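You operate a simulated robot arm through the tools that you are given. There is no shell and no other tool.

You are at the controls of a simulated robot arm. One attempt, no reset.

## Task
The coffee pot stands open and cold: empty its basket and base.
Fine: Tip nearly all the old grounds from the filter basket into the salad bowl, and the base's water into the sink. Basket and base end upright on the drainer. Drop nothing, spill no more than a spoonful, leave the floor dry. Don't knock the china bowl.
Where things are to end (x, y in the base frame): filter basket within 60 mm of [790, 390]; coffee base within 60 mm of [710, 470].

The check looks at the end state, three seconds after you hand in, the way a careful person would. Anything else that was tipped, shoved, dropped, spilled or broken makes it a failure.

## Robot
A 7-joint arm with a two-finger parallel gripper, fixed in place. Base frame: the origin is on the floor under the middle of its stand, x ahead of it, y to its left, z up; the work surface is at about z = 710. Readings come in mm, degrees, newtons and seconds.
It reaches about 1372 mm from its shoulder. Its first joint turns from -149.0 to 149.0 degrees. Payload 3.43 kg.
The TCP is the grasp point between the finger pads, 30 mm short of the fingertips. In the tool frame z runs along the fingers and y along their closing line. Largest opening 94 mm; finger width 28, thickness 10; the body of the gripper, 50 by 96 mm, starts 55 mm behind the TCP.
Orientation is told as [roll, pitch, yaw] about the base's x, y, z axes, in that order, counted from this pose: with the fingers straight down and closing along the base's y, the tool's x points along the base's -x, its y along +y and its z along -z.

## Interface
- The arm moves only by the tool nudge_tool. Its argument "rows" is a list that holds one entry, the list of rows, each a list of 7 numbers: the shift along the base's x, y, z in mm, then the turn, a rotation vector about the base's x, y, z in degrees, then the opening, from 0 (shut) to 1 (fully open). In form: [[[tx, ty, tz, rx, ry, rz, claw], ...]]. A call has 1 to 20 rows; each row shifts and turns the commanded pose from where the row before left it. Rows are played at 5 a second. More than 50 mm and 8.6 degrees between two rows, or a gripper value outside its range, and nothing of the call is played. Where a pose cannot be reached the arm comes as near as it can. A force on the tool above 40 N (or 10 N above the force at the start of the call, whichever is more), or a blocked arm, ends the call early, and 0.2 s more pass. Each finger travels about 45 mm/s and halts on what it meets, pressing with about 26 N; the grip force reading is that of the motor and also rises with nothing between the fingers. The clock runs only during rows and for 0.2 s after the last one: add rows that do not move to give the fingers time. It gives the time, the measured TCP pose, the force on the tool (base axes), the opening and the grip force at its end, in the units of the frame above (readings bear some noise), with the torque about the TCP (base axes, N m) and any sound that the robot's microphone picked up.
- Cameras (640 x 400 px; columns grow to the right, rows downward): "scene" is fixed at [400.6, 498.7, 1596.9]; the picture's right is [0.92, -0.40, 0.00], its down [-0.39, -0.89, -0.24] and it looks along [0.10, 0.22, -0.97] (base axes); focal length 265 px, centre (320, 200). "wrist" rides on the gripper at [76, 14, -102] in the tool frame; the picture's right is [-0.18, 0.98, 0.00], its down [-0.75, -0.14, -0.64] and it looks along [-0.63, -0.12, 0.77] (tool axes); focal length 243 px, centre (320, 200). There is no depth. A picture from a camera that has moved, and an enlarged one, comes with that camera's place and axes in the base frame and with its lens.
- capture(camera): a new picture of that camera. The clock stands still meanwhile.
- zoom(camera, box): a new picture of the part [left, top, right, bottom] of that camera's present view, enlarged. The clock stands still meanwhile.
- job_done(): hands the job in; it is judged then, once.

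Nothing tells you positions but the pictures and the camera data. Unless the task says otherwise, let go and move clear before handing in.

The tools are called after ">>>" by a JSON object that holds its "op" and its "data". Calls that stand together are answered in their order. nudge_tool: Moves the arm, as the interface text tells. Its arguments: {"type":"object","properties":{"rows":{"type":"array","items":{"type":"array","items":{"type":"array","items":{"type":"number"}}}}},"required":["rows"]} The other tools are called the same way: capture (camera) takes a picture; zoom (camera, box) takes an enlarged picture of a part of a camera's view; job_done () hands the job in.

At the start:

```text
t: 0.0
tool_pos: [517.8, 840.3, 1133.4]
ee_rot: [0.0, -0.1, 0.0]
contact_force: [-0.1, -0.2, 0.8]
wrist_torque: [0.0, 0.02, -0.03]
width: 94.0
finger_force: 0.0
```

scene: 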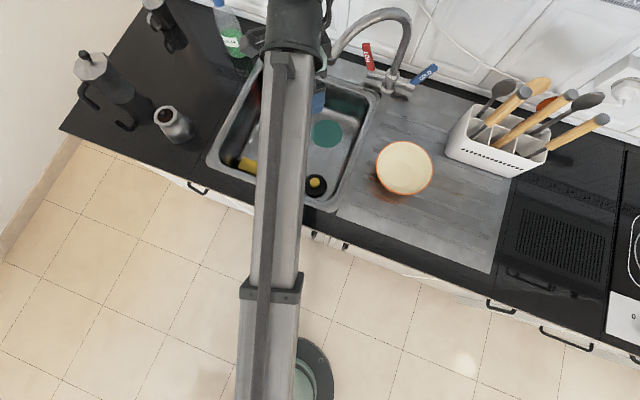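
wrist: 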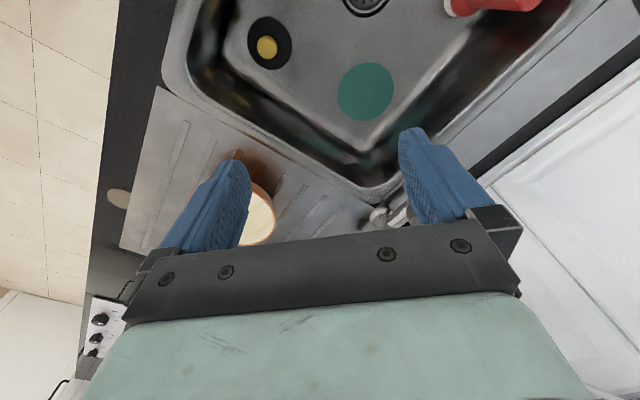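

I see the sink with the arm over it, a bowl on the drainer, and to the left on the dark counter what look like coffee pot parts. I'll take closer pictures before moving.

>>> {"op": "zoom", "data": {"camera": "scene", "box": [60, 0, 260, 170]}}

>>> {"op": "zoom", "data": {"camera": "scene", "box": [200, 40, 500, 260]}}

>>> {"op": "capture", "data": {"camera": "wrist"}}

```text
2.35 times, centred on (160, 85) of scene
camera zoom: at [400.6, 498.7, 1596.9], right [0.92, -0.4, 0.0], down [-0.39, -0.89, -0.24], along [0.1, 0.22, -0.97], focal length 623 px, centre (696, 471)
```

zoom: 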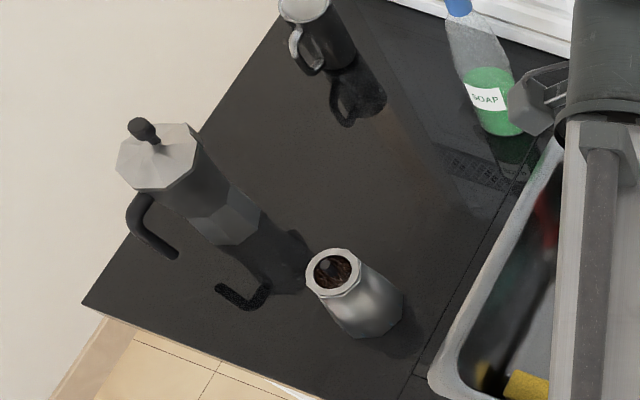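

```text
1.82 times, centred on (350, 150) of scene
camera zoom: at [400.6, 498.7, 1596.9], right [0.92, -0.4, 0.0], down [-0.39, -0.89, -0.24], along [0.1, 0.22, -0.97], focal length 482 px, centre (266, 291)
```

zoom: 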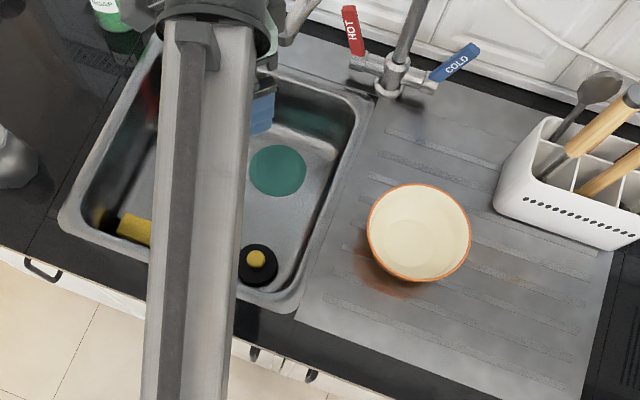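

```text
taken
camera wrist: at [442.1, 854.9, 1237.9], right [0.18, 0.98, 0.0], down [0.75, -0.14, 0.64], along [0.63, -0.12, -0.77], focal length 243 px, centre (320, 200)
```

wrist: 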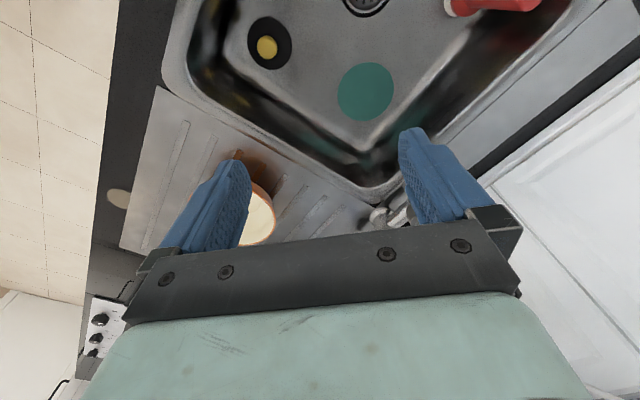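

The silver coffee base, with the grounds-filled basket in its mouth, stands on the dark counter near x≈124, y≈1135. A taller pot stands behind it, the bowl is on the drainer near (780, 670), and I'll swing the arm over so the wrist camera can look at the base.

>>> {"op": "nudge_tool", "data": {"rows": [[[-36, 8.75, -6, 0, 0, 7.5, 1], [-36, 8.75, -6, 0, 0, 7.5, 1], [-36, 8.75, -6, 0, 0, 7.5, 1], [-36, 8.75, -6, 0, 0, 7.5, 1], [-36, 8.75, -6, 0, 0, 7.5, 1], [-36, 8.75, -6, 0, 0, 7.5, 1], [-36, 8.75, -6, 0, 0, 7.5, 1], [-36, 8.75, -6, 0, 0, 7.5, 1], [-36, 8.75, -6, 0, 0, 7.5, 1], [-36, 8.75, -6, 0, 0, 7.5, 1], [-36, 8.75, -6, 0, 0, 7.5, 1], [-36, 8.75, -6, 0, 0, 7.5, 1], [0, 0, 0, 0, 0, 0, 1]]]}}

>>> {"op": "capture", "data": {"camera": "wrist"}}

>>> {"op": "capture", "data": {"camera": "scene"}}

```text
t: 2.8
tool_pos: [86.3, 946.8, 1060.6]
ee_rot: [0.0, 0.1, 90.1]
contact_force: [-0.9, 0.1, -0.5]
wrist_torque: [-0.01, 0.0, -0.01]
width: 94.2
finger_force: 0.2
```

```text
taken
camera wrist: at [71.9, 870.0, 1164.1], right [-0.98, 0.18, 0.0], down [0.14, 0.75, 0.64], along [0.12, 0.63, -0.77], focal length 243 px, centre (320, 200)
```

wrist: 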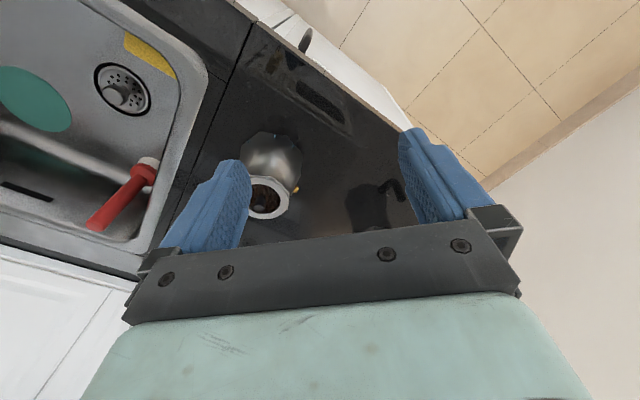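

```text
taken
```

scene: 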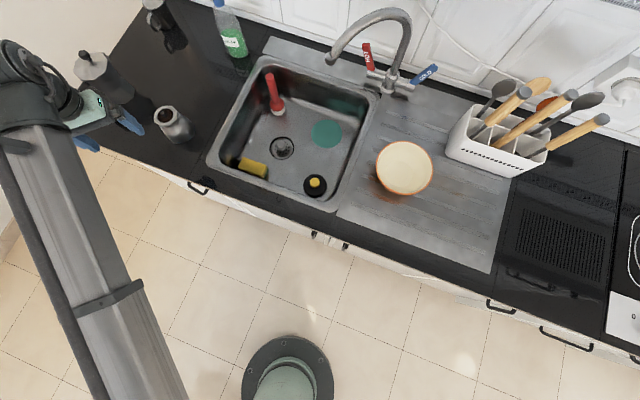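

Comparing the scene and wrist views, the counter top triangulates to about z≈860 (the sink floor is near 707), so the pot is at about (170, 1040) with its rim near z≈930. I'll zoom in to refine this before moving closer.

>>> {"op": "zoom", "data": {"camera": "wrist", "box": [200, 100, 360, 240]}}

>>> {"op": "zoom", "data": {"camera": "scene", "box": [130, 80, 220, 160]}}

>>> {"op": "zoom", "data": {"camera": "scene", "box": [200, 40, 400, 220]}}

>>> {"op": "zoom", "data": {"camera": "scene", "box": [340, 100, 540, 280]}}

```text
2.86 times, centred on (280, 170) of wrist
camera zoom: at [71.9, 870.0, 1164.1], right [-0.98, 0.18, 0.0], down [0.14, 0.75, 0.64], along [0.12, 0.63, -0.77], focal length 693 px, centre (434, 286)
```

zoom: 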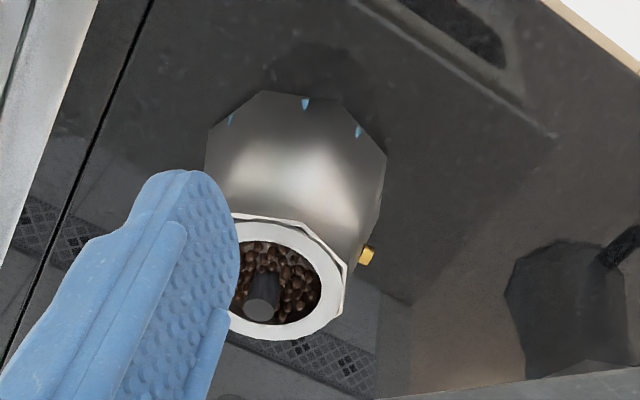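

```text
5.00 times, centred on (175, 120) of scene
camera zoom: at [400.6, 498.7, 1596.9], right [0.92, -0.4, 0.0], down [-0.39, -0.89, -0.24], along [0.1, 0.22, -0.97], focal length 1324 px, centre (1045, 600)
```

zoom: 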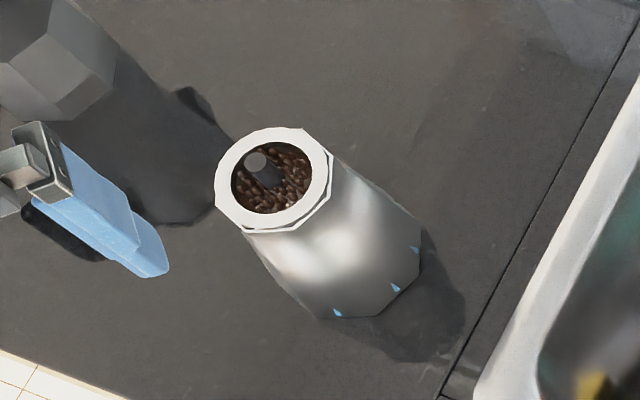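

```text
2.22 times, centred on (300, 130) of scene
camera zoom: at [400.6, 498.7, 1596.9], right [0.92, -0.4, 0.0], down [-0.39, -0.89, -0.24], along [0.1, 0.22, -0.97], focal length 589 px, centre (364, 356)
```

zoom: 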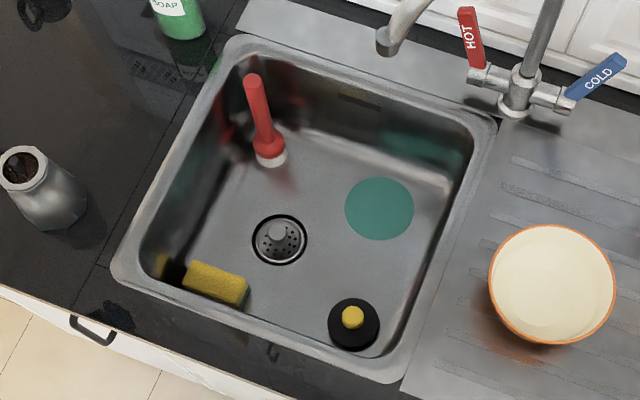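

```text
2.22 times, centred on (440, 190) of scene
camera zoom: at [400.6, 498.7, 1596.9], right [0.92, -0.4, 0.0], down [-0.39, -0.89, -0.24], along [0.1, 0.22, -0.97], focal length 589 px, centre (53, 222)
```

zoom: 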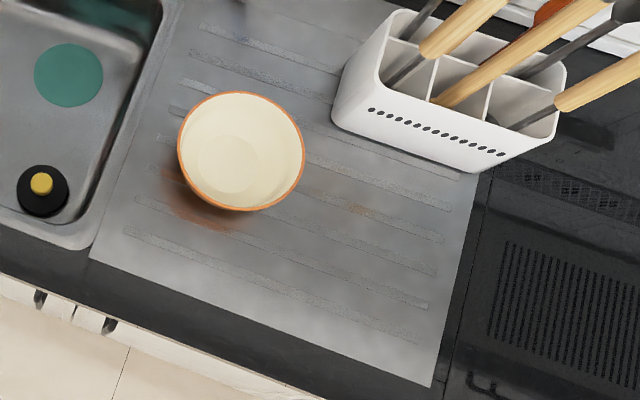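

The basket sits in the mouth of the base and has a thin centre post that I can hold: its top is at about (173, 1038, 958), the rim is at z≈941, and the counter is at z≈860. I want a roughly horizontal grip with the camera on top, so I'll first pull back and turn the hand round to yaw −90.

>>> {"op": "nudge_tool", "data": {"rows": [[[4, -4, 2, 0, 0, -8.5, 1], [4, -4, 2, 0, 0, -8.5, 1], [4, -4, 2, 0, 0, -8.5, 1], [4, -4, 2, 0, 0, -8.5, 1], [4, -4, 2, 0, 0, -8.5, 1], [4, -4, 2, 0, 0, -8.5, 1], [4, -4, 2, 0, 0, -8.5, 1], [4, -4, 2, 0, 0, -8.5, 1], [4, -4, 2, 0, 0, -8.5, 1], [4, -4, 2, 0, 0, -8.5, 1], [4, -4, 2, 0, 0, -8.5, 1], [4, -4, 2, 0, 0, -8.5, 1], [4, -4, 2, 0, 0, -8.5, 1], [4, -4, 2, 0, 0, -8.5, 1], [4, -4, 2, 0, 0, -8.5, 1], [4, -4, 2, 0, 0, -8.5, 1], [4, -4, 2, 0, 0, -8.5, 1], [4, -4, 2, 0, 0, -8.5, 1], [4, -4, 2, 0, 0, -8.5, 1], [4, -4, 2, 0, 0, -8.5, 1]]]}}

>>> {"op": "capture", "data": {"camera": "wrist"}}

>>> {"op": "capture", "data": {"camera": "scene"}}

```text
t: 7.0
tool_pos: [165.0, 865.9, 1101.0]
ee_rot: [0.1, 0.0, -80.2]
contact_force: [-0.5, -0.6, -0.2]
wrist_torque: [-0.01, -0.01, 0.0]
width: 93.8
finger_force: 0.1
```

```text
taken
camera wrist: at [166.7, 943.8, 1205.3], right [1.0, -0.01, 0.0], down [-0.01, -0.77, 0.64], along [-0.01, -0.64, -0.77], focal length 243 px, centre (320, 200)
```

wrist: 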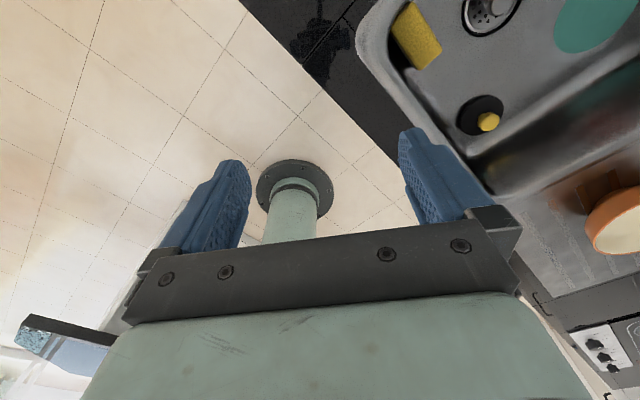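

```text
taken
```

scene: 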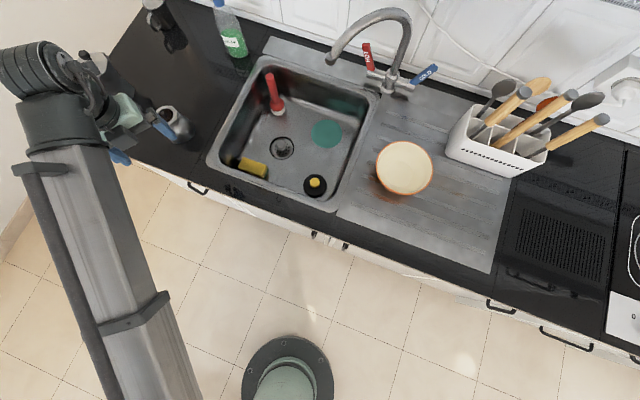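

The hand turned fine, and now the camera sits on the far side. Next I'll finish the yaw and pitch the hand up so the fingers point horizontally toward +y, well short of the pot.

>>> {"op": "nudge_tool", "data": {"rows": [[[4, 0, 0, 0, 0, -8, 1], [4, 0, 0, 0, 0, -2, 1], [0, -2, -4, 8.2, 0, 0, 1], [0, -2, -4, 8.2, 0, 0, 1], [0, -2, -4, 8.2, 0, 0, 1], [0, -2, -4, 8.2, 0, 0, 1], [0, -2, -4, 8.2, 0, 0, 1], [0, -2, -4, 8.2, 0, 0, 1], [0, -2, -4, 8.2, 0, 0, 1], [0, -2, -4, 8.2, 0, 0, 1], [0, -2, -4, 8.2, 0, 0, 1], [0, -2, -4, 8.2, 0, 0, 1], [0, 0, -4, 8, 0, 0, 1], [0, 0, 0, 0, 0, 0, 1]]]}}

>>> {"op": "capture", "data": {"camera": "wrist"}}

>>> {"op": "capture", "data": {"camera": "scene"}}

```text
t: 10.0
tool_pos: [175.5, 846.8, 1058.7]
ee_rot: [163.8, 90.0, 73.7]
contact_force: [-0.3, 0.5, 0.0]
wrist_torque: [0.0, -0.02, -0.01]
width: 94.0
finger_force: 0.0
```

```text
taken
camera wrist: at [189.5, 744.2, 1135.5], right [0.98, 0.0, -0.18], down [-0.14, -0.64, -0.75], along [-0.12, 0.77, -0.63], focal length 243 px, centre (320, 200)
```

wrist: 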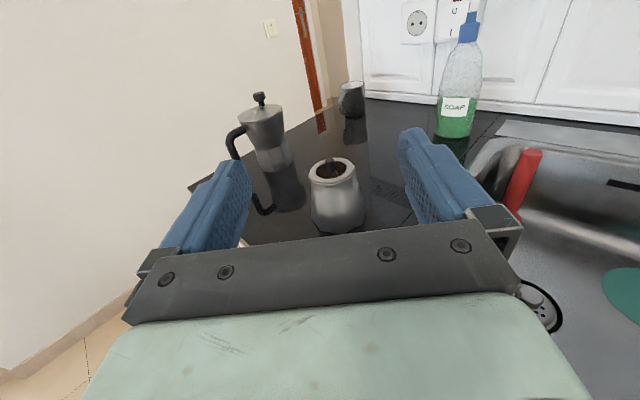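

```text
taken
```

scene: 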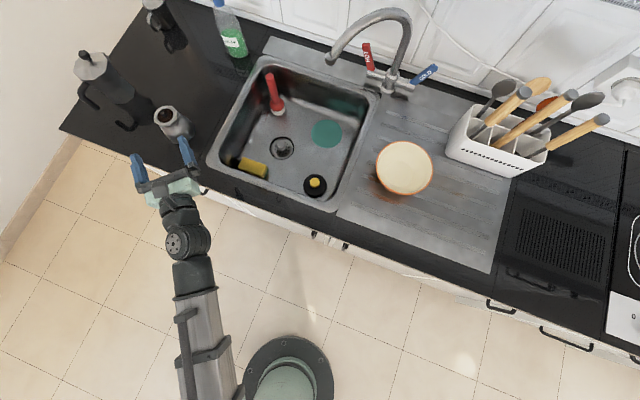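

The hand is now horizontal and the camera sees the base, with the tall pot behind it. I'll zoom in on the base and its post.

>>> {"op": "zoom", "data": {"camera": "wrist", "box": [290, 140, 390, 235]}}

>>> {"op": "zoom", "data": {"camera": "scene", "box": [110, 80, 240, 200]}}

```text
4.21 times, centred on (340, 188) of wrist
camera zoom: at [189.5, 744.2, 1135.5], right [0.98, 0.0, -0.18], down [-0.14, -0.64, -0.75], along [-0.12, 0.77, -0.63], focal length 1022 px, centre (236, 253)
```

zoom: 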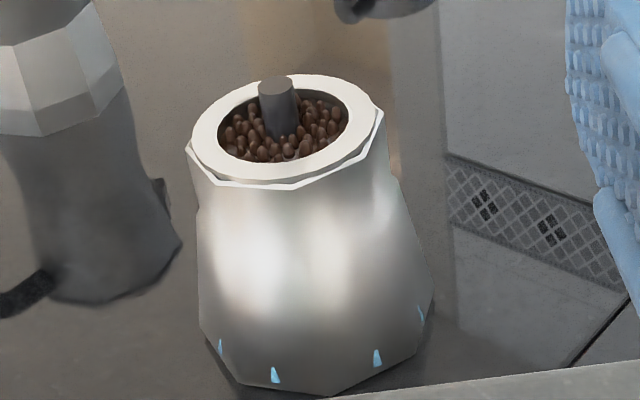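

```text
3.33 times, centred on (175, 140) of scene
camera zoom: at [400.6, 498.7, 1596.9], right [0.92, -0.4, 0.0], down [-0.39, -0.89, -0.24], along [0.1, 0.22, -0.97], focal length 883 px, centre (803, 400)
```

zoom: 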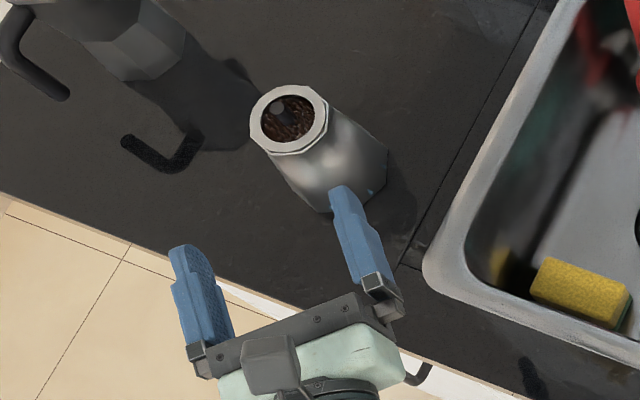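

The post is about 13 mm thick and sticks up about 20 mm above the basket ring. Before touching it, I'll swing empty-handed toward the bowl to look for any other bowl and check that the pouring pose is reachable.

>>> {"op": "nudge_tool", "data": {"rows": [[[37, -16, 2, 0, 0, -3.5, 1], [37, -16, 2, 0, 0, -3.5, 1], [37, -16, 2, 0, 0, -3.5, 1], [37, -16, 2, 0, 0, -3.5, 1], [37, -16, 2, 0, 0, -3.5, 1], [37, -16, 2, 0, 0, -3.5, 1], [37, -16, 2, 0, 0, -3.5, 1], [37, -16, 2, 0, 0, -3.5, 1], [37, -16, 2, 0, 0, -3.5, 1], [37, -16, 2, 0, 0, -3.5, 1], [30, -22, 2, 0, 0, -3.5, 1], [30, -22, 2, 0, 0, -3.5, 1], [20, -22, 2, 0, 0, -3, 1], [0, 0, 0, 0, 0, -3, 1], [0, 0, 0, 0, 0, 0, 1]]]}}

>>> {"op": "capture", "data": {"camera": "wrist"}}

>>> {"op": "capture", "data": {"camera": "scene"}}

```text
t: 13.2
tool_pos: [635.6, 611.5, 1091.1]
ee_rot: [172.2, 87.6, 40.0]
contact_force: [-1.2, -0.8, 0.2]
wrist_torque: [0.0, -0.02, 0.0]
width: 94.1
finger_force: 0.0
out of reach, approached as far as the arm can: row 11, 12, 13, 14
```

```text
taken
camera wrist: at [575.1, 524.2, 1165.5], right [0.73, -0.66, -0.18], down [-0.51, -0.36, -0.78], along [0.45, 0.66, -0.6], focal length 243 px, centre (320, 200)
```

wrist: 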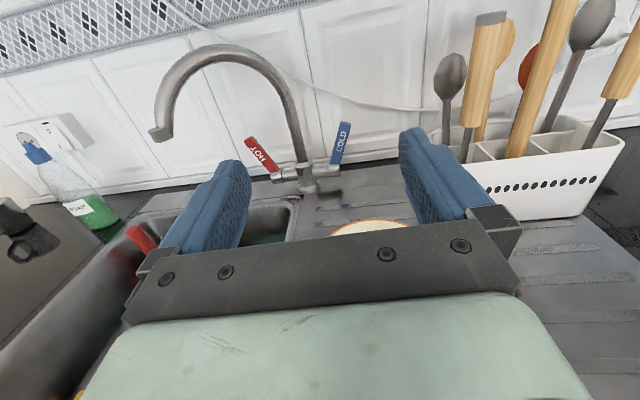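

```text
taken
```

scene: 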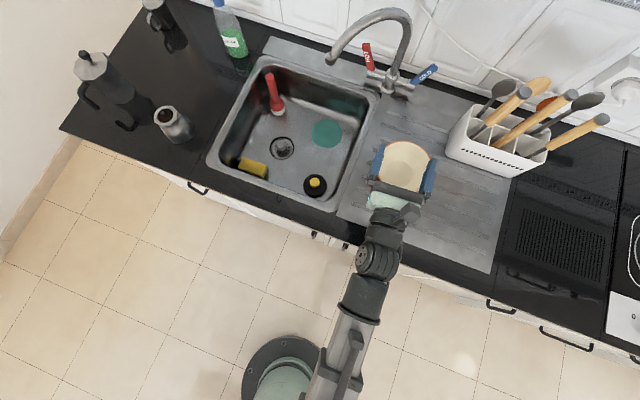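

Only one bowl is visible, the orange-rimmed one on the drainer, and the arm hit a mild limit near this pose. I'll test here, still empty-handed, whether the hand can roll about its own axis as pouring will need.

>>> {"op": "nudge_tool", "data": {"rows": [[[-4, 4, 6, -6.2, -5.6, 0, 1], [-4, 4, 6, -6.2, -5.6, 0, 1], [-4, 4, 6, -6.2, -5.6, 0, 1], [-4, 4, 6, -6.2, -5.6, 0, 1], [0, 0, 0, -6.2, -5.6, 0, 1], [0, 0, 0, -6.2, -5.6, 0, 1], [0, 0, 0, -6.2, -5.6, 0, 1], [0, 0, 0, -6.2, -5.6, 0, 1], [0, 0, 0, -6.2, -5.6, 0, 1], [0, 0, 0, -6.2, -5.6, 0, 1], [0, 0, 0, 0, 0, 0, 1]]]}}

>>> {"op": "capture", "data": {"camera": "wrist"}}

>>> {"op": "capture", "data": {"camera": "scene"}}

```text
t: 15.6
tool_pos: [646.4, 600.1, 1111.9]
ee_rot: [90.1, 6.3, -47.9]
contact_force: [-0.1, 0.5, -0.2]
wrist_torque: [0.02, 0.01, 0.02]
width: 94.1
finger_force: 0.1
out of reach, approached as far as the arm can: row 1, 2
```

```text
taken
camera wrist: at [520.3, 585.8, 1135.3], right [0.19, -0.22, 0.96], down [0.02, -0.97, -0.22], along [0.98, 0.06, -0.19], focal length 243 px, centre (320, 200)
```

wrist: 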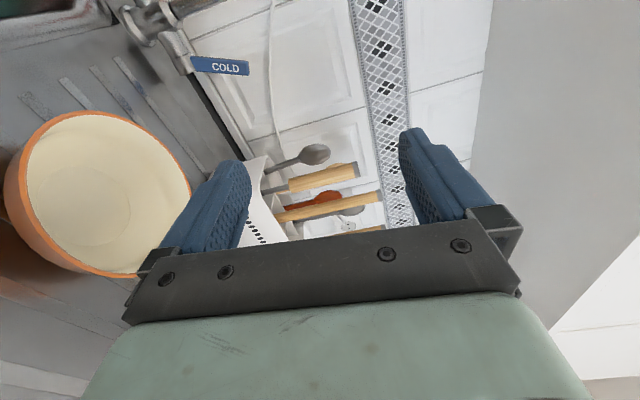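

```text
taken
```

scene: 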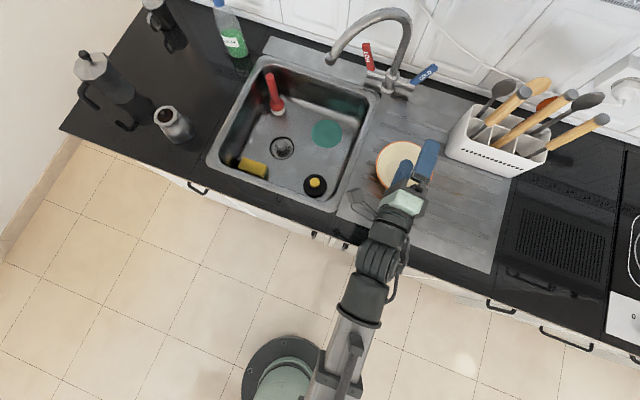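

Rolling in the pouring direction is reachable. I'll continue to about 180 degrees to check the full inversion.

>>> {"op": "nudge_tool", "data": {"rows": [[[0, 0, 0, -6.2, -5.6, 0, 1], [0, 0, 0, -6.2, -5.6, 0, 1], [0, 0, 0, -6.2, -5.6, 0, 1], [0, 0, 0, -6.2, -5.6, 0, 1], [0, 0, 0, -6.2, -5.6, 0, 1], [0, 0, 0, -6.2, -5.6, 0, 1], [0, 0, 0, -6.2, -5.6, 0, 1], [0, 0, 0, -6.2, -5.6, 0, 1], [0, 0, 0, -6.2, -5.6, 0, 1], [0, 0, 0, -6.2, -5.6, 0, 1], [0, 0, 0, -6.2, -5.6, 0, 1], [0, 0, 0, 0, 0, 0, 1]]]}}

>>> {"op": "capture", "data": {"camera": "wrist"}}

>>> {"op": "capture", "data": {"camera": "scene"}}

```text
t: 18.2
tool_pos: [646.2, 599.8, 1110.5]
ee_rot: [90.3, -85.6, -48.0]
contact_force: [0.4, 0.4, -0.5]
wrist_torque: [0.01, -0.02, 0.0]
width: 94.1
finger_force: 0.0
```

```text
taken
camera wrist: at [556.9, 545.9, 1037.5], right [-0.65, 0.72, 0.26], down [-0.34, -0.58, 0.74], along [0.68, 0.39, 0.62], focal length 243 px, centre (320, 200)
```

wrist: 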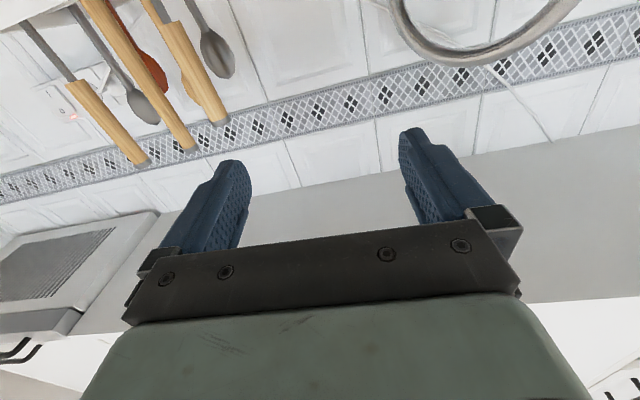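

```text
taken
```

scene: 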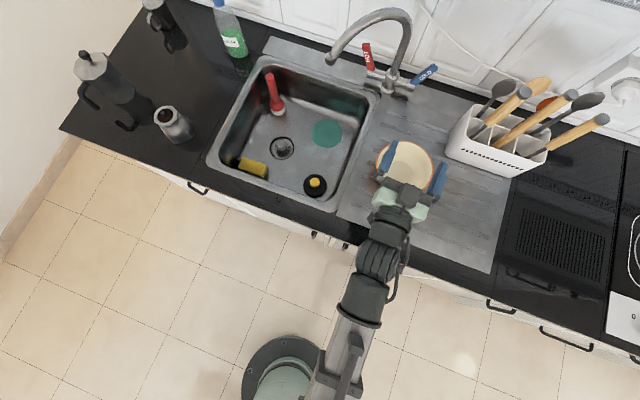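

Full inversion works here. Now I'll test the tilted variant and roll back while moving over the drainer target near (790, 390), to confirm the placing pose can be reached.

>>> {"op": "nudge_tool", "data": {"rows": [[[0, 0, 0, -5.35, 5.94, 0, 1], [0, 0, 0, -5.35, 5.94, 0, 1], [0, 0, 0, -5.35, 5.94, 0, 1], [0, 0, 0, -5.35, 5.94, 0, 1], [0, 0, 0, 5.17, 4.65, -4.35, 1], [0, 0, 0, 5.17, 4.65, -4.35, 1], [0, 0, 0, 5.17, 4.65, -4.35, 1], [0, 0, 0, 5.17, 4.65, -4.35, 1], [0, 0, 0, 5.17, 4.65, -4.35, 1], [0, 0, 0, 5.17, 4.65, -4.35, 1], [0, 0, 0, 5.17, 4.65, -4.35, 1], [0, 0, 0, 5.17, 4.65, -4.35, 1], [0, 0, 0, 5.17, 4.65, -4.35, 1], [0, 0, 0, 5.17, 4.65, -4.35, 1], [0, 0, 0, 5.17, 4.65, -4.35, 1], [0, 0, 0, 0, 0, 0, 1]]]}}

>>> {"op": "nudge_tool", "data": {"rows": [[[0, 0, 0, 5.17, 4.65, -4.35, 1], [0, 0, 0, 5.17, 4.65, -4.35, 1], [0, 0, 0, 5.17, 4.65, -4.35, 1], [0, 0, 0, 5.17, 4.65, -4.35, 1], [0, 0, 0, 5.17, 4.65, -4.35, 1], [0, 0, 0, 5.17, 4.65, -4.35, 1], [0, 0, 0, 5.17, 4.65, -4.35, 1], [0, 0, 0, 5.17, 4.65, -4.35, 1], [0, 0, 0, 5.17, 4.65, -4.35, 1], [0, 0, 0, 5.17, 4.65, -4.35, 1], [0, 0, 0, 2.6, 2.3, -2.2, 1], [0, 0, 0, 0, 0, 0, 1]]]}}

>>> {"op": "capture", "data": {"camera": "wrist"}}

```text
t: 21.6
tool_pos: [645.9, 600.7, 1109.6]
ee_rot: [58.1, 4.1, -50.6]
contact_force: [0.7, -0.4, 0.2]
wrist_torque: [0.0, 0.02, 0.0]
width: 93.9
finger_force: 0.1
```

```text
t: 24.2
tool_pos: [677.9, 566.3, 1109.9]
ee_rot: [4.1, 58.1, -130.0]
contact_force: [-1.3, 0.4, 0.6]
wrist_torque: [0.0, 0.0, 0.0]
width: 94.2
finger_force: 0.0
out of reach, approached as far as the arm can: row 10, 11
```

```text
taken
camera wrist: at [652.8, 525.0, 1229.7], right [0.65, -0.75, -0.12], down [-0.74, -0.6, -0.31], along [0.16, 0.29, -0.94], focal length 243 px, centre (320, 200)
```

wrist: 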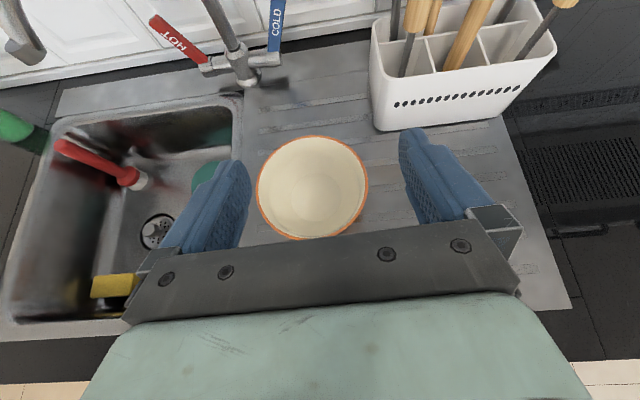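

The level pose near the bowl runs into a wrist limit unless the hand points a bit left of the arm's direction. I'll keep this orientation and check whether the drainer target is comfortably reachable.

>>> {"op": "nudge_tool", "data": {"rows": [[[18, -30, -8, 0, 0, 0, 1], [18, -30, -8, 0, 0, 0, 1], [18, -30, -8, 0, 0, 0, 1], [18, -30, -8, 0, 0, 0, 1], [18, -30, -8, 0, 0, 0, 1], [18, -30, -8, 0, 0, 0, 1], [0, 0, 0, 0, 0, 0, 1]]]}}

>>> {"op": "capture", "data": {"camera": "wrist"}}

>>> {"op": "capture", "data": {"camera": "scene"}}

```text
t: 25.8
tool_pos: [783.0, 387.1, 1063.1]
ee_rot: [3.8, 58.1, -131.5]
contact_force: [0.3, 0.2, 0.8]
wrist_torque: [0.0, 0.01, -0.02]
width: 94.1
finger_force: 0.0
```

```text
taken
camera wrist: at [756.7, 347.8, 1183.0], right [0.63, -0.77, -0.12], down [-0.76, -0.58, -0.31], along [0.16, 0.29, -0.94], focal length 243 px, centre (320, 200)
```

wrist: 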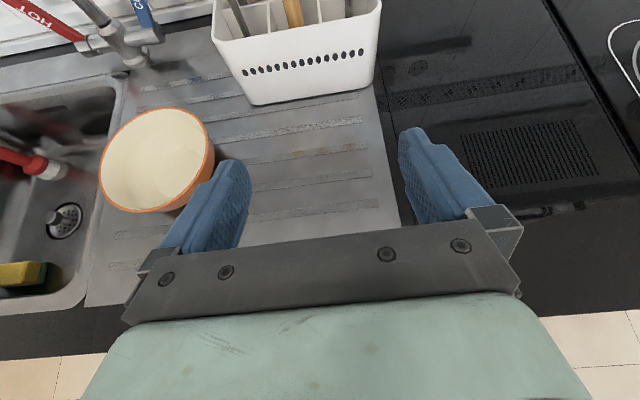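

```text
taken
```

scene: 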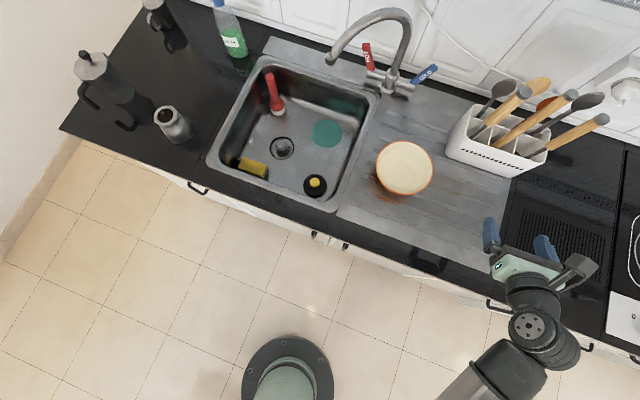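

The drainer target is reachable with this orientation. Before starting, I'll make sure there is no second bowl, so I'll roll the camera to look along the right-hand side of the kitchen.

>>> {"op": "nudge_tool", "data": {"rows": [[[-10, -3, 4, -5.2, -4.9, 4.4, 1], [-10, -3, 4, -5.2, -4.9, 4.4, 1], [-10, -3, 4, -5.2, -4.9, 4.4, 1], [-10, -3, 4, -5.2, -4.9, 4.4, 1], [-10, -3, 4, -5.2, -4.9, 4.4, 1], [-10, -3, 4, -5.2, -4.9, 4.4, 1], [-10, -3, 4, -5.2, -4.9, 4.4, 1], [-10, -3, 4, -5.2, -4.9, 4.4, 1], [-10, -3, 4, -5.2, -4.9, 4.4, 1], [-10, -3, 4, -5.2, -4.9, 4.4, 1], [-10, -3, 4, 0, 0, -8, 1], [-10, -3, 4, 0, 0, -8, 1], [0, 0, 0, 0, 0, -8, 1], [0, 0, 0, 0, 0, -8, 1], [0, 0, 0, 0, 0, -8, 1], [0, 0, 0, 0, 0, 0, 1]]]}}

>>> {"op": "capture", "data": {"camera": "wrist"}}

```text
t: 29.2
tool_pos: [665.9, 349.9, 1108.3]
ee_rot: [57.7, 2.8, -88.8]
contact_force: [-0.9, -0.4, -0.2]
wrist_torque: [0.04, -0.01, 0.0]
width: 94.1
finger_force: 0.0
```

```text
taken
camera wrist: at [585.0, 421.3, 1180.3], right [0.53, -0.21, 0.82], down [-0.6, -0.78, 0.19], along [0.6, -0.59, -0.54], focal length 243 px, centre (320, 200)
```

wrist: 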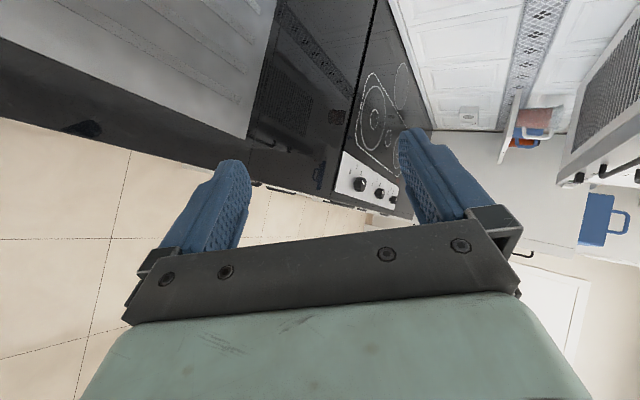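

Nothing bowl-like on the right side. I'll swing left and look behind that side too, where a table edge showed up earlier, before handling anything.

>>> {"op": "nudge_tool", "data": {"rows": [[[-20, 22, 3, 0, 0, 8, 1], [-20, 22, 3, 0, 0, 8, 1], [-20, 22, 3, 0, 0, 8, 1], [-20, 22, 3, 0, 0, 8, 1], [-20, 22, 3, 0, 0, 8, 1], [-20, 22, 3, 0, 0, 8, 1], [-20, 22, 3, 0, 0, 8, 1], [-20, 22, 3, 0, 0, 8, 1], [-20, 22, 3, 0, 0, 8, 1], [-20, 22, 3, 0, 0, 8, 1], [-20, 22, 3, 0, 0, 8, 1], [-20, 22, 3, 0, 0, 8, 1], [-30, 15, 0, -1.08, 6.84, -4.37, 1], [-30, 15, 0, -1.08, 6.84, -4.37, 1], [-30, 15, 0, -1.08, 6.84, -4.37, 1], [-30, 15, 0, -1.08, 6.84, -4.37, 1], [-30, 15, 0, -1.08, 6.84, -4.37, 1], [-30, 15, 0, -1.08, 6.84, -4.37, 1], [-30, 15, 0, -1.08, 6.84, -4.37, 1], [-30, 15, 0, -1.08, 6.84, -4.37, 1]]]}}

>>> {"op": "nudge_tool", "data": {"rows": [[[-20, 5, 0, -1.08, 6.84, -4.37, 1], [-20, 5, 0, -1.08, 6.84, -4.37, 1], [-20, 5, 0, -1.08, 6.84, -4.37, 1], [-20, 0, 0, 0, 0, 8, 1], [-20, 0, 0, 0, 0, 8, 1], [-20, 0, 0, 0, 0, 8, 1], [-20, 0, 0, 0, 0, 8, 1], [-20, 0, 0, 0, 0, 8, 1], [-20, 0, 0, 0, 0, 8, 1], [-20, 0, 0, 0, 0, 8, 1], [-20, 0, 0, 0, 0, 8, 1], [0, 0, 0, 0, 0, 8, 1], [0, 0, 0, 0, 0, 0, 1]]]}}

>>> {"op": "capture", "data": {"camera": "wrist"}}

```text
t: 33.4
tool_pos: [182.8, 733.7, 1146.0]
ee_rot: [29.9, 52.1, -45.0]
contact_force: [0.9, 0.3, 0.6]
wrist_torque: [0.0, 0.04, 0.02]
width: 94.0
finger_force: 0.1
```

```text
t: 36.2
tool_pos: [-34.0, 749.7, 1144.1]
ee_rot: [-5.1, 57.7, -15.1]
contact_force: [0.3, 0.4, -0.3]
wrist_torque: [-0.03, 0.01, 0.0]
width: 93.7
finger_force: 0.0
```

```text
taken
camera wrist: at [16.4, 759.9, 1263.8], right [0.28, 0.94, -0.2], down [0.9, -0.33, -0.29], along [-0.34, -0.1, -0.94], focal length 243 px, centre (320, 200)
```

wrist: 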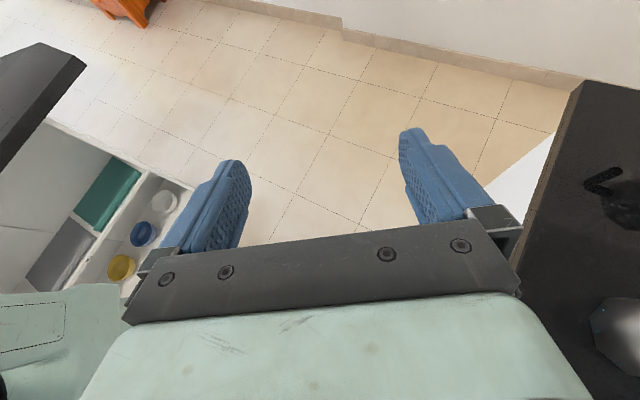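

I see an open drawer with jars and a dark tabletop edge behind the robot. I'll pitch the camera up and turn a little more to see that tabletop.

>>> {"op": "nudge_tool", "data": {"rows": [[[0, 0, 10, 1.25, 7.9, 0, 1], [0, 0, 10, 1.25, 7.9, 0, 1], [0, 0, 10, 1.25, 7.9, 0, 1], [0, 0, 10, 1.25, 7.9, 0, 1], [0, 0, 0, 0, 0, 8, 1], [0, 0, 0, 0, 0, 8, 1], [0, 0, 0, 0, 0, 8, 1], [0, 0, 0, 0, 0, 0, 1]]]}}

>>> {"op": "capture", "data": {"camera": "wrist"}}

```text
t: 38.0
tool_pos: [-34.5, 749.9, 1186.2]
ee_rot: [-86.9, 86.6, -72.1]
contact_force: [0.3, -0.3, -0.7]
wrist_torque: [0.01, 0.0, 0.02]
width: 94.2
finger_force: 0.0
```

```text
taken
camera wrist: at [59.5, 793.7, 1262.4], right [-0.25, 0.94, -0.24], down [0.67, -0.01, -0.74], along [-0.7, -0.35, -0.63], focal length 243 px, centre (320, 200)
```

wrist: 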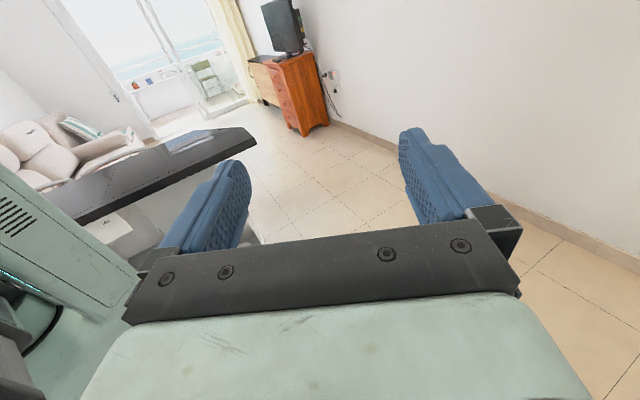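

No second bowl anywhere, so the orange-rimmed bowl on the drainer is the one to tip into. I'll go back toward the pot with the hand level and tilted about 15° down, stopping short of it.

>>> {"op": "nudge_tool", "data": {"rows": [[[13.8, 8, -8, 0, 0, -8.1, 1], [13.8, 8, -8, 0, 0, -8.1, 1], [13.8, 8, -8, 0, 0, -8.1, 1], [13.8, 8, -8, 0, 0, -8.1, 1], [13.8, 8, -8, 0, 0, -8.1, 1], [13.8, 8, -8, 0, 0, -8.1, 1], [13.8, 8, -8, 0, 0, -8.1, 1], [13.8, 8, -8, 0, 0, -8.1, 1], [13.8, 8, -8, 0, 0, -8.1, 1], [13.8, 8, -8, 0, 0, -8.1, 1], [13.8, 8, -8, 0, 0, -8.1, 1], [13.8, 8, -8, 0, 0, -8.1, 1], [13.8, 8, -8, 0, 0, -7.8, 1], [13.8, 8, -20, -7.5, 0, 0, 1], [13.8, 8, -20, -7.5, 0, 0, 1], [0, 0, 0, 0, 0, 0, 1]]]}}

>>> {"op": "capture", "data": {"camera": "wrist"}}

>>> {"op": "capture", "data": {"camera": "scene"}}

```text
t: 41.4
tool_pos: [172.3, 871.1, 1040.3]
ee_rot: [-11.8, 74.5, -102.4]
contact_force: [0.3, -0.8, -0.2]
wrist_torque: [-0.01, 0.01, -0.03]
width: 94.0
finger_force: 0.0
```

```text
taken
camera wrist: at [189.9, 791.7, 1141.2], right [0.97, -0.07, -0.23], down [-0.19, -0.81, -0.55], along [-0.15, 0.58, -0.8], focal length 243 px, centre (320, 200)
```

wrist: 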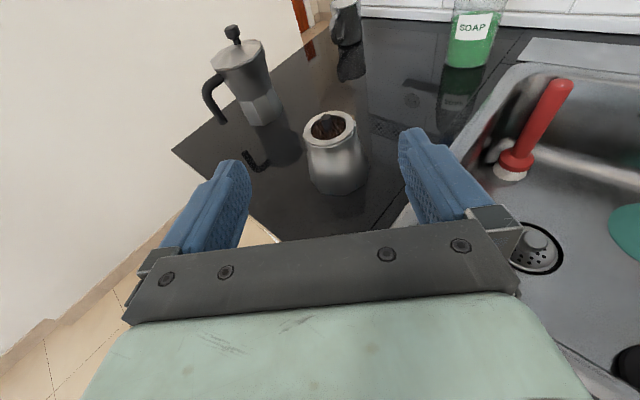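

```text
taken
```

scene: 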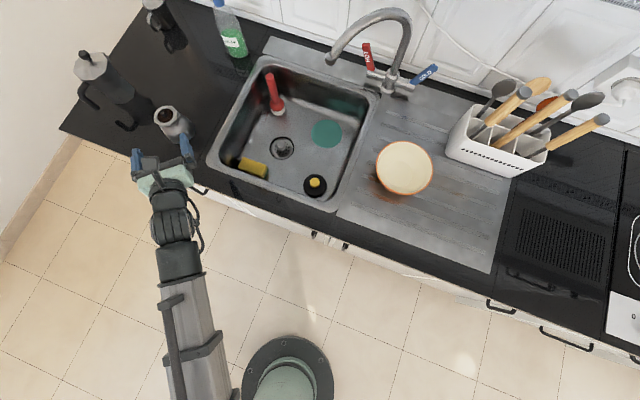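

The base is ahead and centred between the fingers. I'll correct a 3° roll error and zoom in to refine the post position.

>>> {"op": "nudge_tool", "data": {"rows": [[[0, 20, -10, 0, -3.1, 0.8, 1], [0, 20, -10, 0, 0, 0, 1], [0, 0, 0, 0, 0, 0, 1], [0, 0, 0, 0, 0, 0, 1]]]}}

>>> {"op": "zoom", "data": {"camera": "wrist", "box": [280, 70, 400, 220]}}

>>> {"op": "zoom", "data": {"camera": "scene", "box": [120, 80, 220, 180]}}

```text
t: 42.4
tool_pos: [171.0, 910.4, 1019.5]
ee_rot: [-0.2, 74.9, -90.4]
contact_force: [-0.5, -0.1, -0.2]
wrist_torque: [0.03, 0.0, 0.03]
width: 94.1
finger_force: 0.0
```

```text
2.67 times, centred on (340, 145) of wrist
camera zoom: at [185.4, 830.7, 1121.5], right [0.98, -0.05, -0.18], down [-0.14, -0.82, -0.56], along [-0.12, 0.58, -0.81], focal length 647 px, centre (267, 347)
```

zoom: 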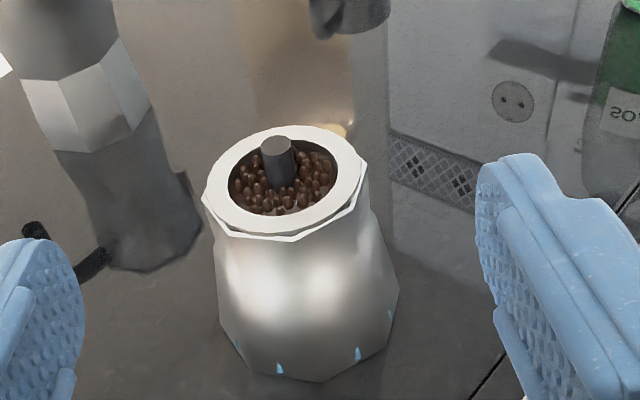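

```text
4.00 times, centred on (170, 130) of scene
camera zoom: at [400.6, 498.7, 1596.9], right [0.92, -0.4, 0.0], down [-0.39, -0.89, -0.24], along [0.1, 0.22, -0.97], focal length 1060 px, centre (920, 480)
```

zoom: 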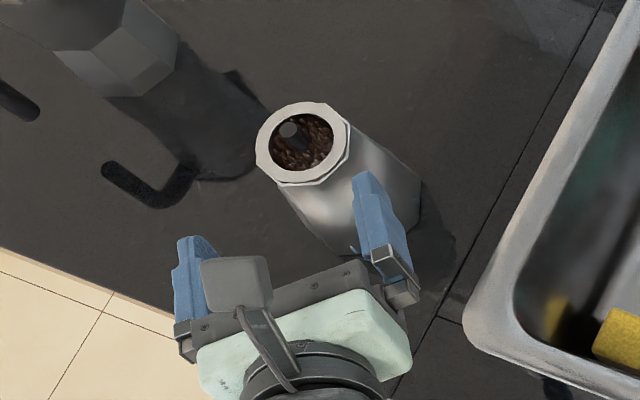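

Triangulating both views puts the post top at about (171, 1040, 958) with the ring around z≈940–945. I'll move closer but stay above the post so I can judge this more finely.

>>> {"op": "nudge_tool", "data": {"rows": [[[0, 25, -9, 0, 0, 0, 1], [0, 25, -9, 0, 0, 0, 1], [0, 25, -9, 0, 0, 0, 1], [0, 0, 0, 0, 0, 0, 1], [0, 0, 0, 0, 0, 0, 1]]]}}

>>> {"op": "zoom", "data": {"camera": "wrist", "box": [230, 80, 410, 240]}}

>>> {"op": "zoom", "data": {"camera": "scene", "box": [120, 80, 220, 180]}}

```text
t: 43.6
tool_pos: [173.5, 985.0, 991.3]
ee_rot: [-0.2, 74.8, -90.3]
contact_force: [0.6, -0.2, 0.5]
wrist_torque: [-0.02, 0.0, 0.05]
width: 93.9
finger_force: 0.1
```

```text
2.50 times, centred on (320, 160) of wrist
camera zoom: at [186.9, 905.7, 1093.6], right [0.98, -0.05, -0.18], down [-0.14, -0.82, -0.56], along [-0.12, 0.58, -0.81], focal length 606 px, centre (320, 300)
```

zoom: 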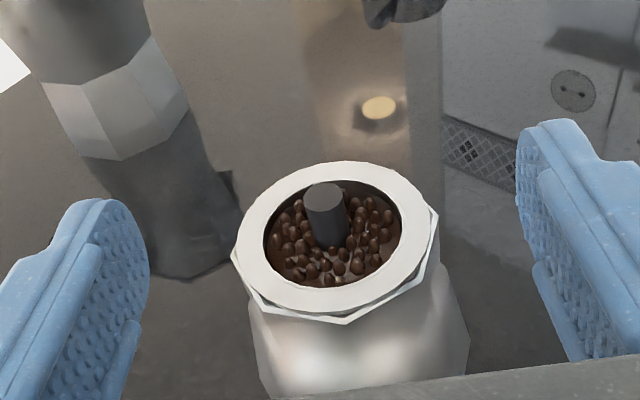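

```text
4.00 times, centred on (170, 130) of scene
camera zoom: at [400.6, 498.7, 1596.9], right [0.92, -0.4, 0.0], down [-0.39, -0.89, -0.24], along [0.1, 0.22, -0.97], focal length 1060 px, centre (920, 480)
```

zoom: 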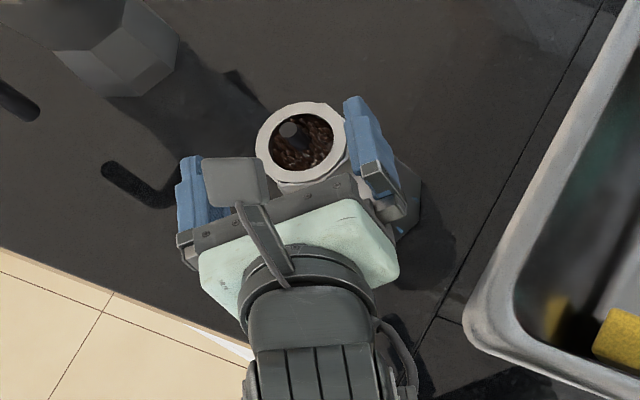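

The close view puts the post about 1.6 mm left of the finger centre line, with its top about 17 mm above the ring. I'll advance about half of the remaining distance and check again.

>>> {"op": "nudge_tool", "data": {"rows": [[[-0.8, 12, -7.5, 0, 0, 0, 1], [-0.7, 12, -7.5, 0, 0, 0, 1], [0, 0, 0, 0, 0, 0, 1], [0, 0, 0, 0, 0, 0, 1]]]}}

>>> {"op": "zoom", "data": {"camera": "wrist", "box": [230, 100, 410, 240]}}

```text
t: 44.6
tool_pos: [169.3, 1009.3, 978.6]
ee_rot: [-0.2, 74.9, -90.5]
contact_force: [-0.5, -0.3, 0.5]
wrist_torque: [0.01, -0.01, 0.01]
width: 94.3
finger_force: 0.1
```

```text
2.86 times, centred on (320, 170) of wrist
camera zoom: at [184.7, 929.7, 1080.6], right [0.98, -0.05, -0.18], down [-0.14, -0.82, -0.56], along [-0.12, 0.58, -0.81], focal length 693 px, centre (320, 286)
```

zoom: 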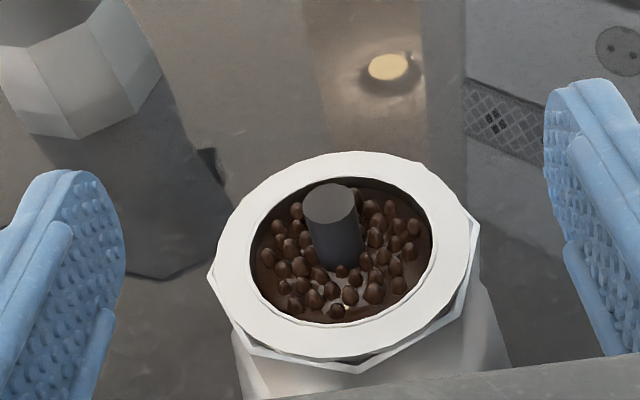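

The post is now nearly centred and the fingers are still clear of the ring. I'll make the final small approach so the fingertip pads straddle the top of the post.

>>> {"op": "nudge_tool", "data": {"rows": [[[0.3, 7, -6, 0, 0, 0, 1], [0.3, 6.5, -6, 0, 0, 0, 1], [0, 0, 0, 0, 0, 0, 1], [0, 0, 0, 0, 0, 0, 1]]]}}

>>> {"op": "zoom", "data": {"camera": "wrist", "box": [230, 100, 410, 240]}}

>>> {"op": "zoom", "data": {"camera": "scene", "box": [120, 80, 220, 180]}}

```text
t: 45.6
tool_pos: [172.8, 1021.8, 967.4]
ee_rot: [-0.3, 74.9, -90.4]
contact_force: [-0.1, 0.8, 0.6]
wrist_torque: [0.0, 0.01, 0.02]
width: 94.1
finger_force: 0.0
```

```text
2.86 times, centred on (320, 170) of wrist
camera zoom: at [186.5, 942.6, 1069.0], right [0.98, -0.05, -0.18], down [-0.14, -0.82, -0.56], along [-0.12, 0.58, -0.81], focal length 693 px, centre (320, 286)
```

zoom: 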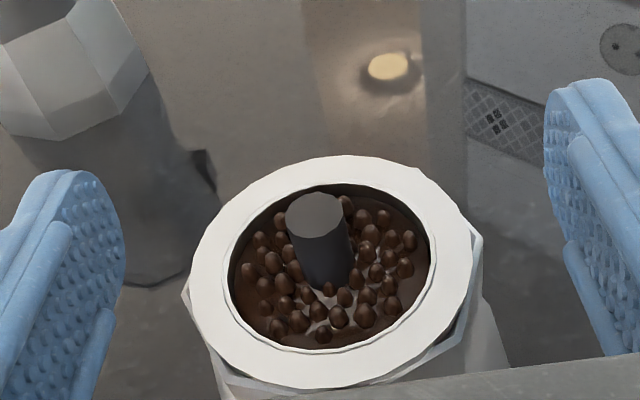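

```text
4.00 times, centred on (170, 130) of scene
camera zoom: at [400.6, 498.7, 1596.9], right [0.92, -0.4, 0.0], down [-0.39, -0.89, -0.24], along [0.1, 0.22, -0.97], focal length 1060 px, centre (920, 480)
```

zoom: 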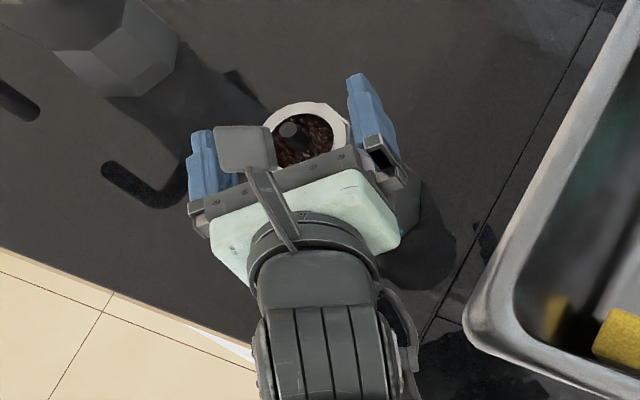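

The post is about 1.8 mm left of centre, so I'll correct that, lower slightly, and narrow the fingers to just wider than the post to check alignment.

>>> {"op": "nudge_tool", "data": {"rows": [[[-1.8, 1.2, -1.2, 0, 0, 0, 1], [0, 0, 0, 0, 0, 0, 0.8], [0, 0, 0, 0, 0, 0, 0.6], [0, 0, 0, 0, 0, 0, 0.45], [0, 0, 0, 0, 0, 0, 0.32], [0, 0, 0, 0, 0, 0, 0.28], [0, 0, 0, 0, 0, 0, 0.28], [0, 0, 0, 0, 0, 0, 0.28]]]}}

>>> {"op": "zoom", "data": {"camera": "wrist", "box": [230, 100, 410, 240]}}

>>> {"op": "zoom", "data": {"camera": "scene", "box": [140, 90, 210, 150]}}

```text
t: 47.4
tool_pos: [169.3, 1022.6, 968.6]
ee_rot: [-0.2, 75.1, -90.6]
contact_force: [-6.7, 4.1, 29.0]
wrist_torque: [0.73, 0.39, 0.15]
width: 32.7
finger_force: 5.8
```

```text
2.86 times, centred on (320, 170) of wrist
camera zoom: at [183.5, 942.9, 1069.8], right [0.98, -0.05, -0.18], down [-0.15, -0.81, -0.56], along [-0.12, 0.58, -0.81], focal length 693 px, centre (320, 286)
```

zoom: 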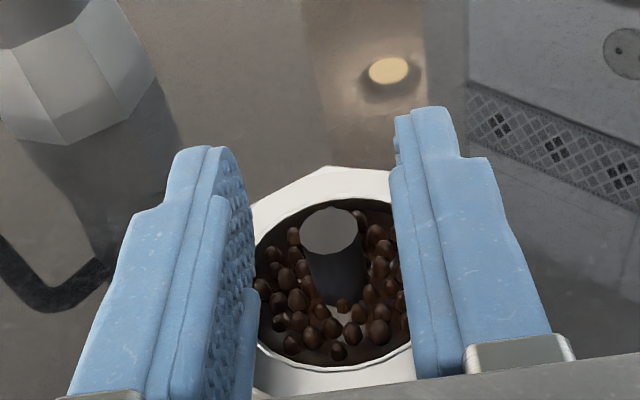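

```text
6.67 times, centred on (175, 120) of scene
camera zoom: at [400.6, 498.7, 1596.9], right [0.92, -0.4, 0.0], down [-0.39, -0.89, -0.24], along [0.1, 0.22, -0.97], focal length 1766 px, centre (1287, 733)
```

zoom: 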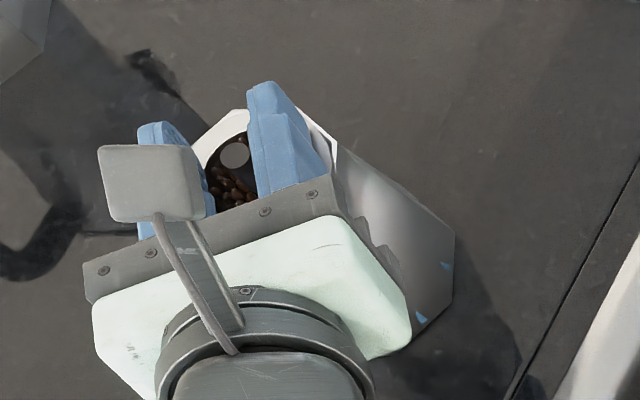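

The fingers are touching the ring (29 N upward), so I'm too low. I'll lift a few millimetres straight up and recheck.

>>> {"op": "nudge_tool", "data": {"rows": [[[0, 0, 2, 0, 0, 0, 0.36], [0, 0, 2, 0, 0, 0, 0.36], [0, 0, 0, 0, 0, 0, 0.36], [0, 0, 0, 0, 0, 0, 0.36]]]}}

>>> {"op": "zoom", "data": {"camera": "wrist", "box": [230, 100, 410, 240]}}

```text
t: 48.4
tool_pos: [169.2, 1024.1, 968.4]
ee_rot: [-0.1, 74.7, -90.3]
contact_force: [-0.3, -0.4, -0.2]
wrist_torque: [0.01, -0.03, 0.01]
width: 33.9
finger_force: 0.0
```

```text
2.86 times, centred on (320, 170) of wrist
camera zoom: at [184.2, 944.5, 1071.0], right [0.98, -0.05, -0.18], down [-0.14, -0.82, -0.56], along [-0.12, 0.57, -0.81], focal length 693 px, centre (320, 286)
```

zoom: 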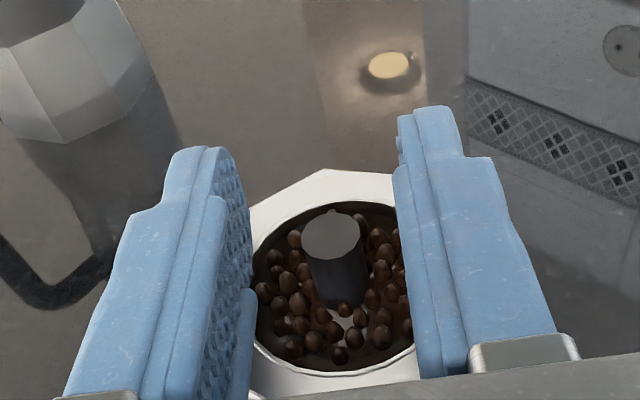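

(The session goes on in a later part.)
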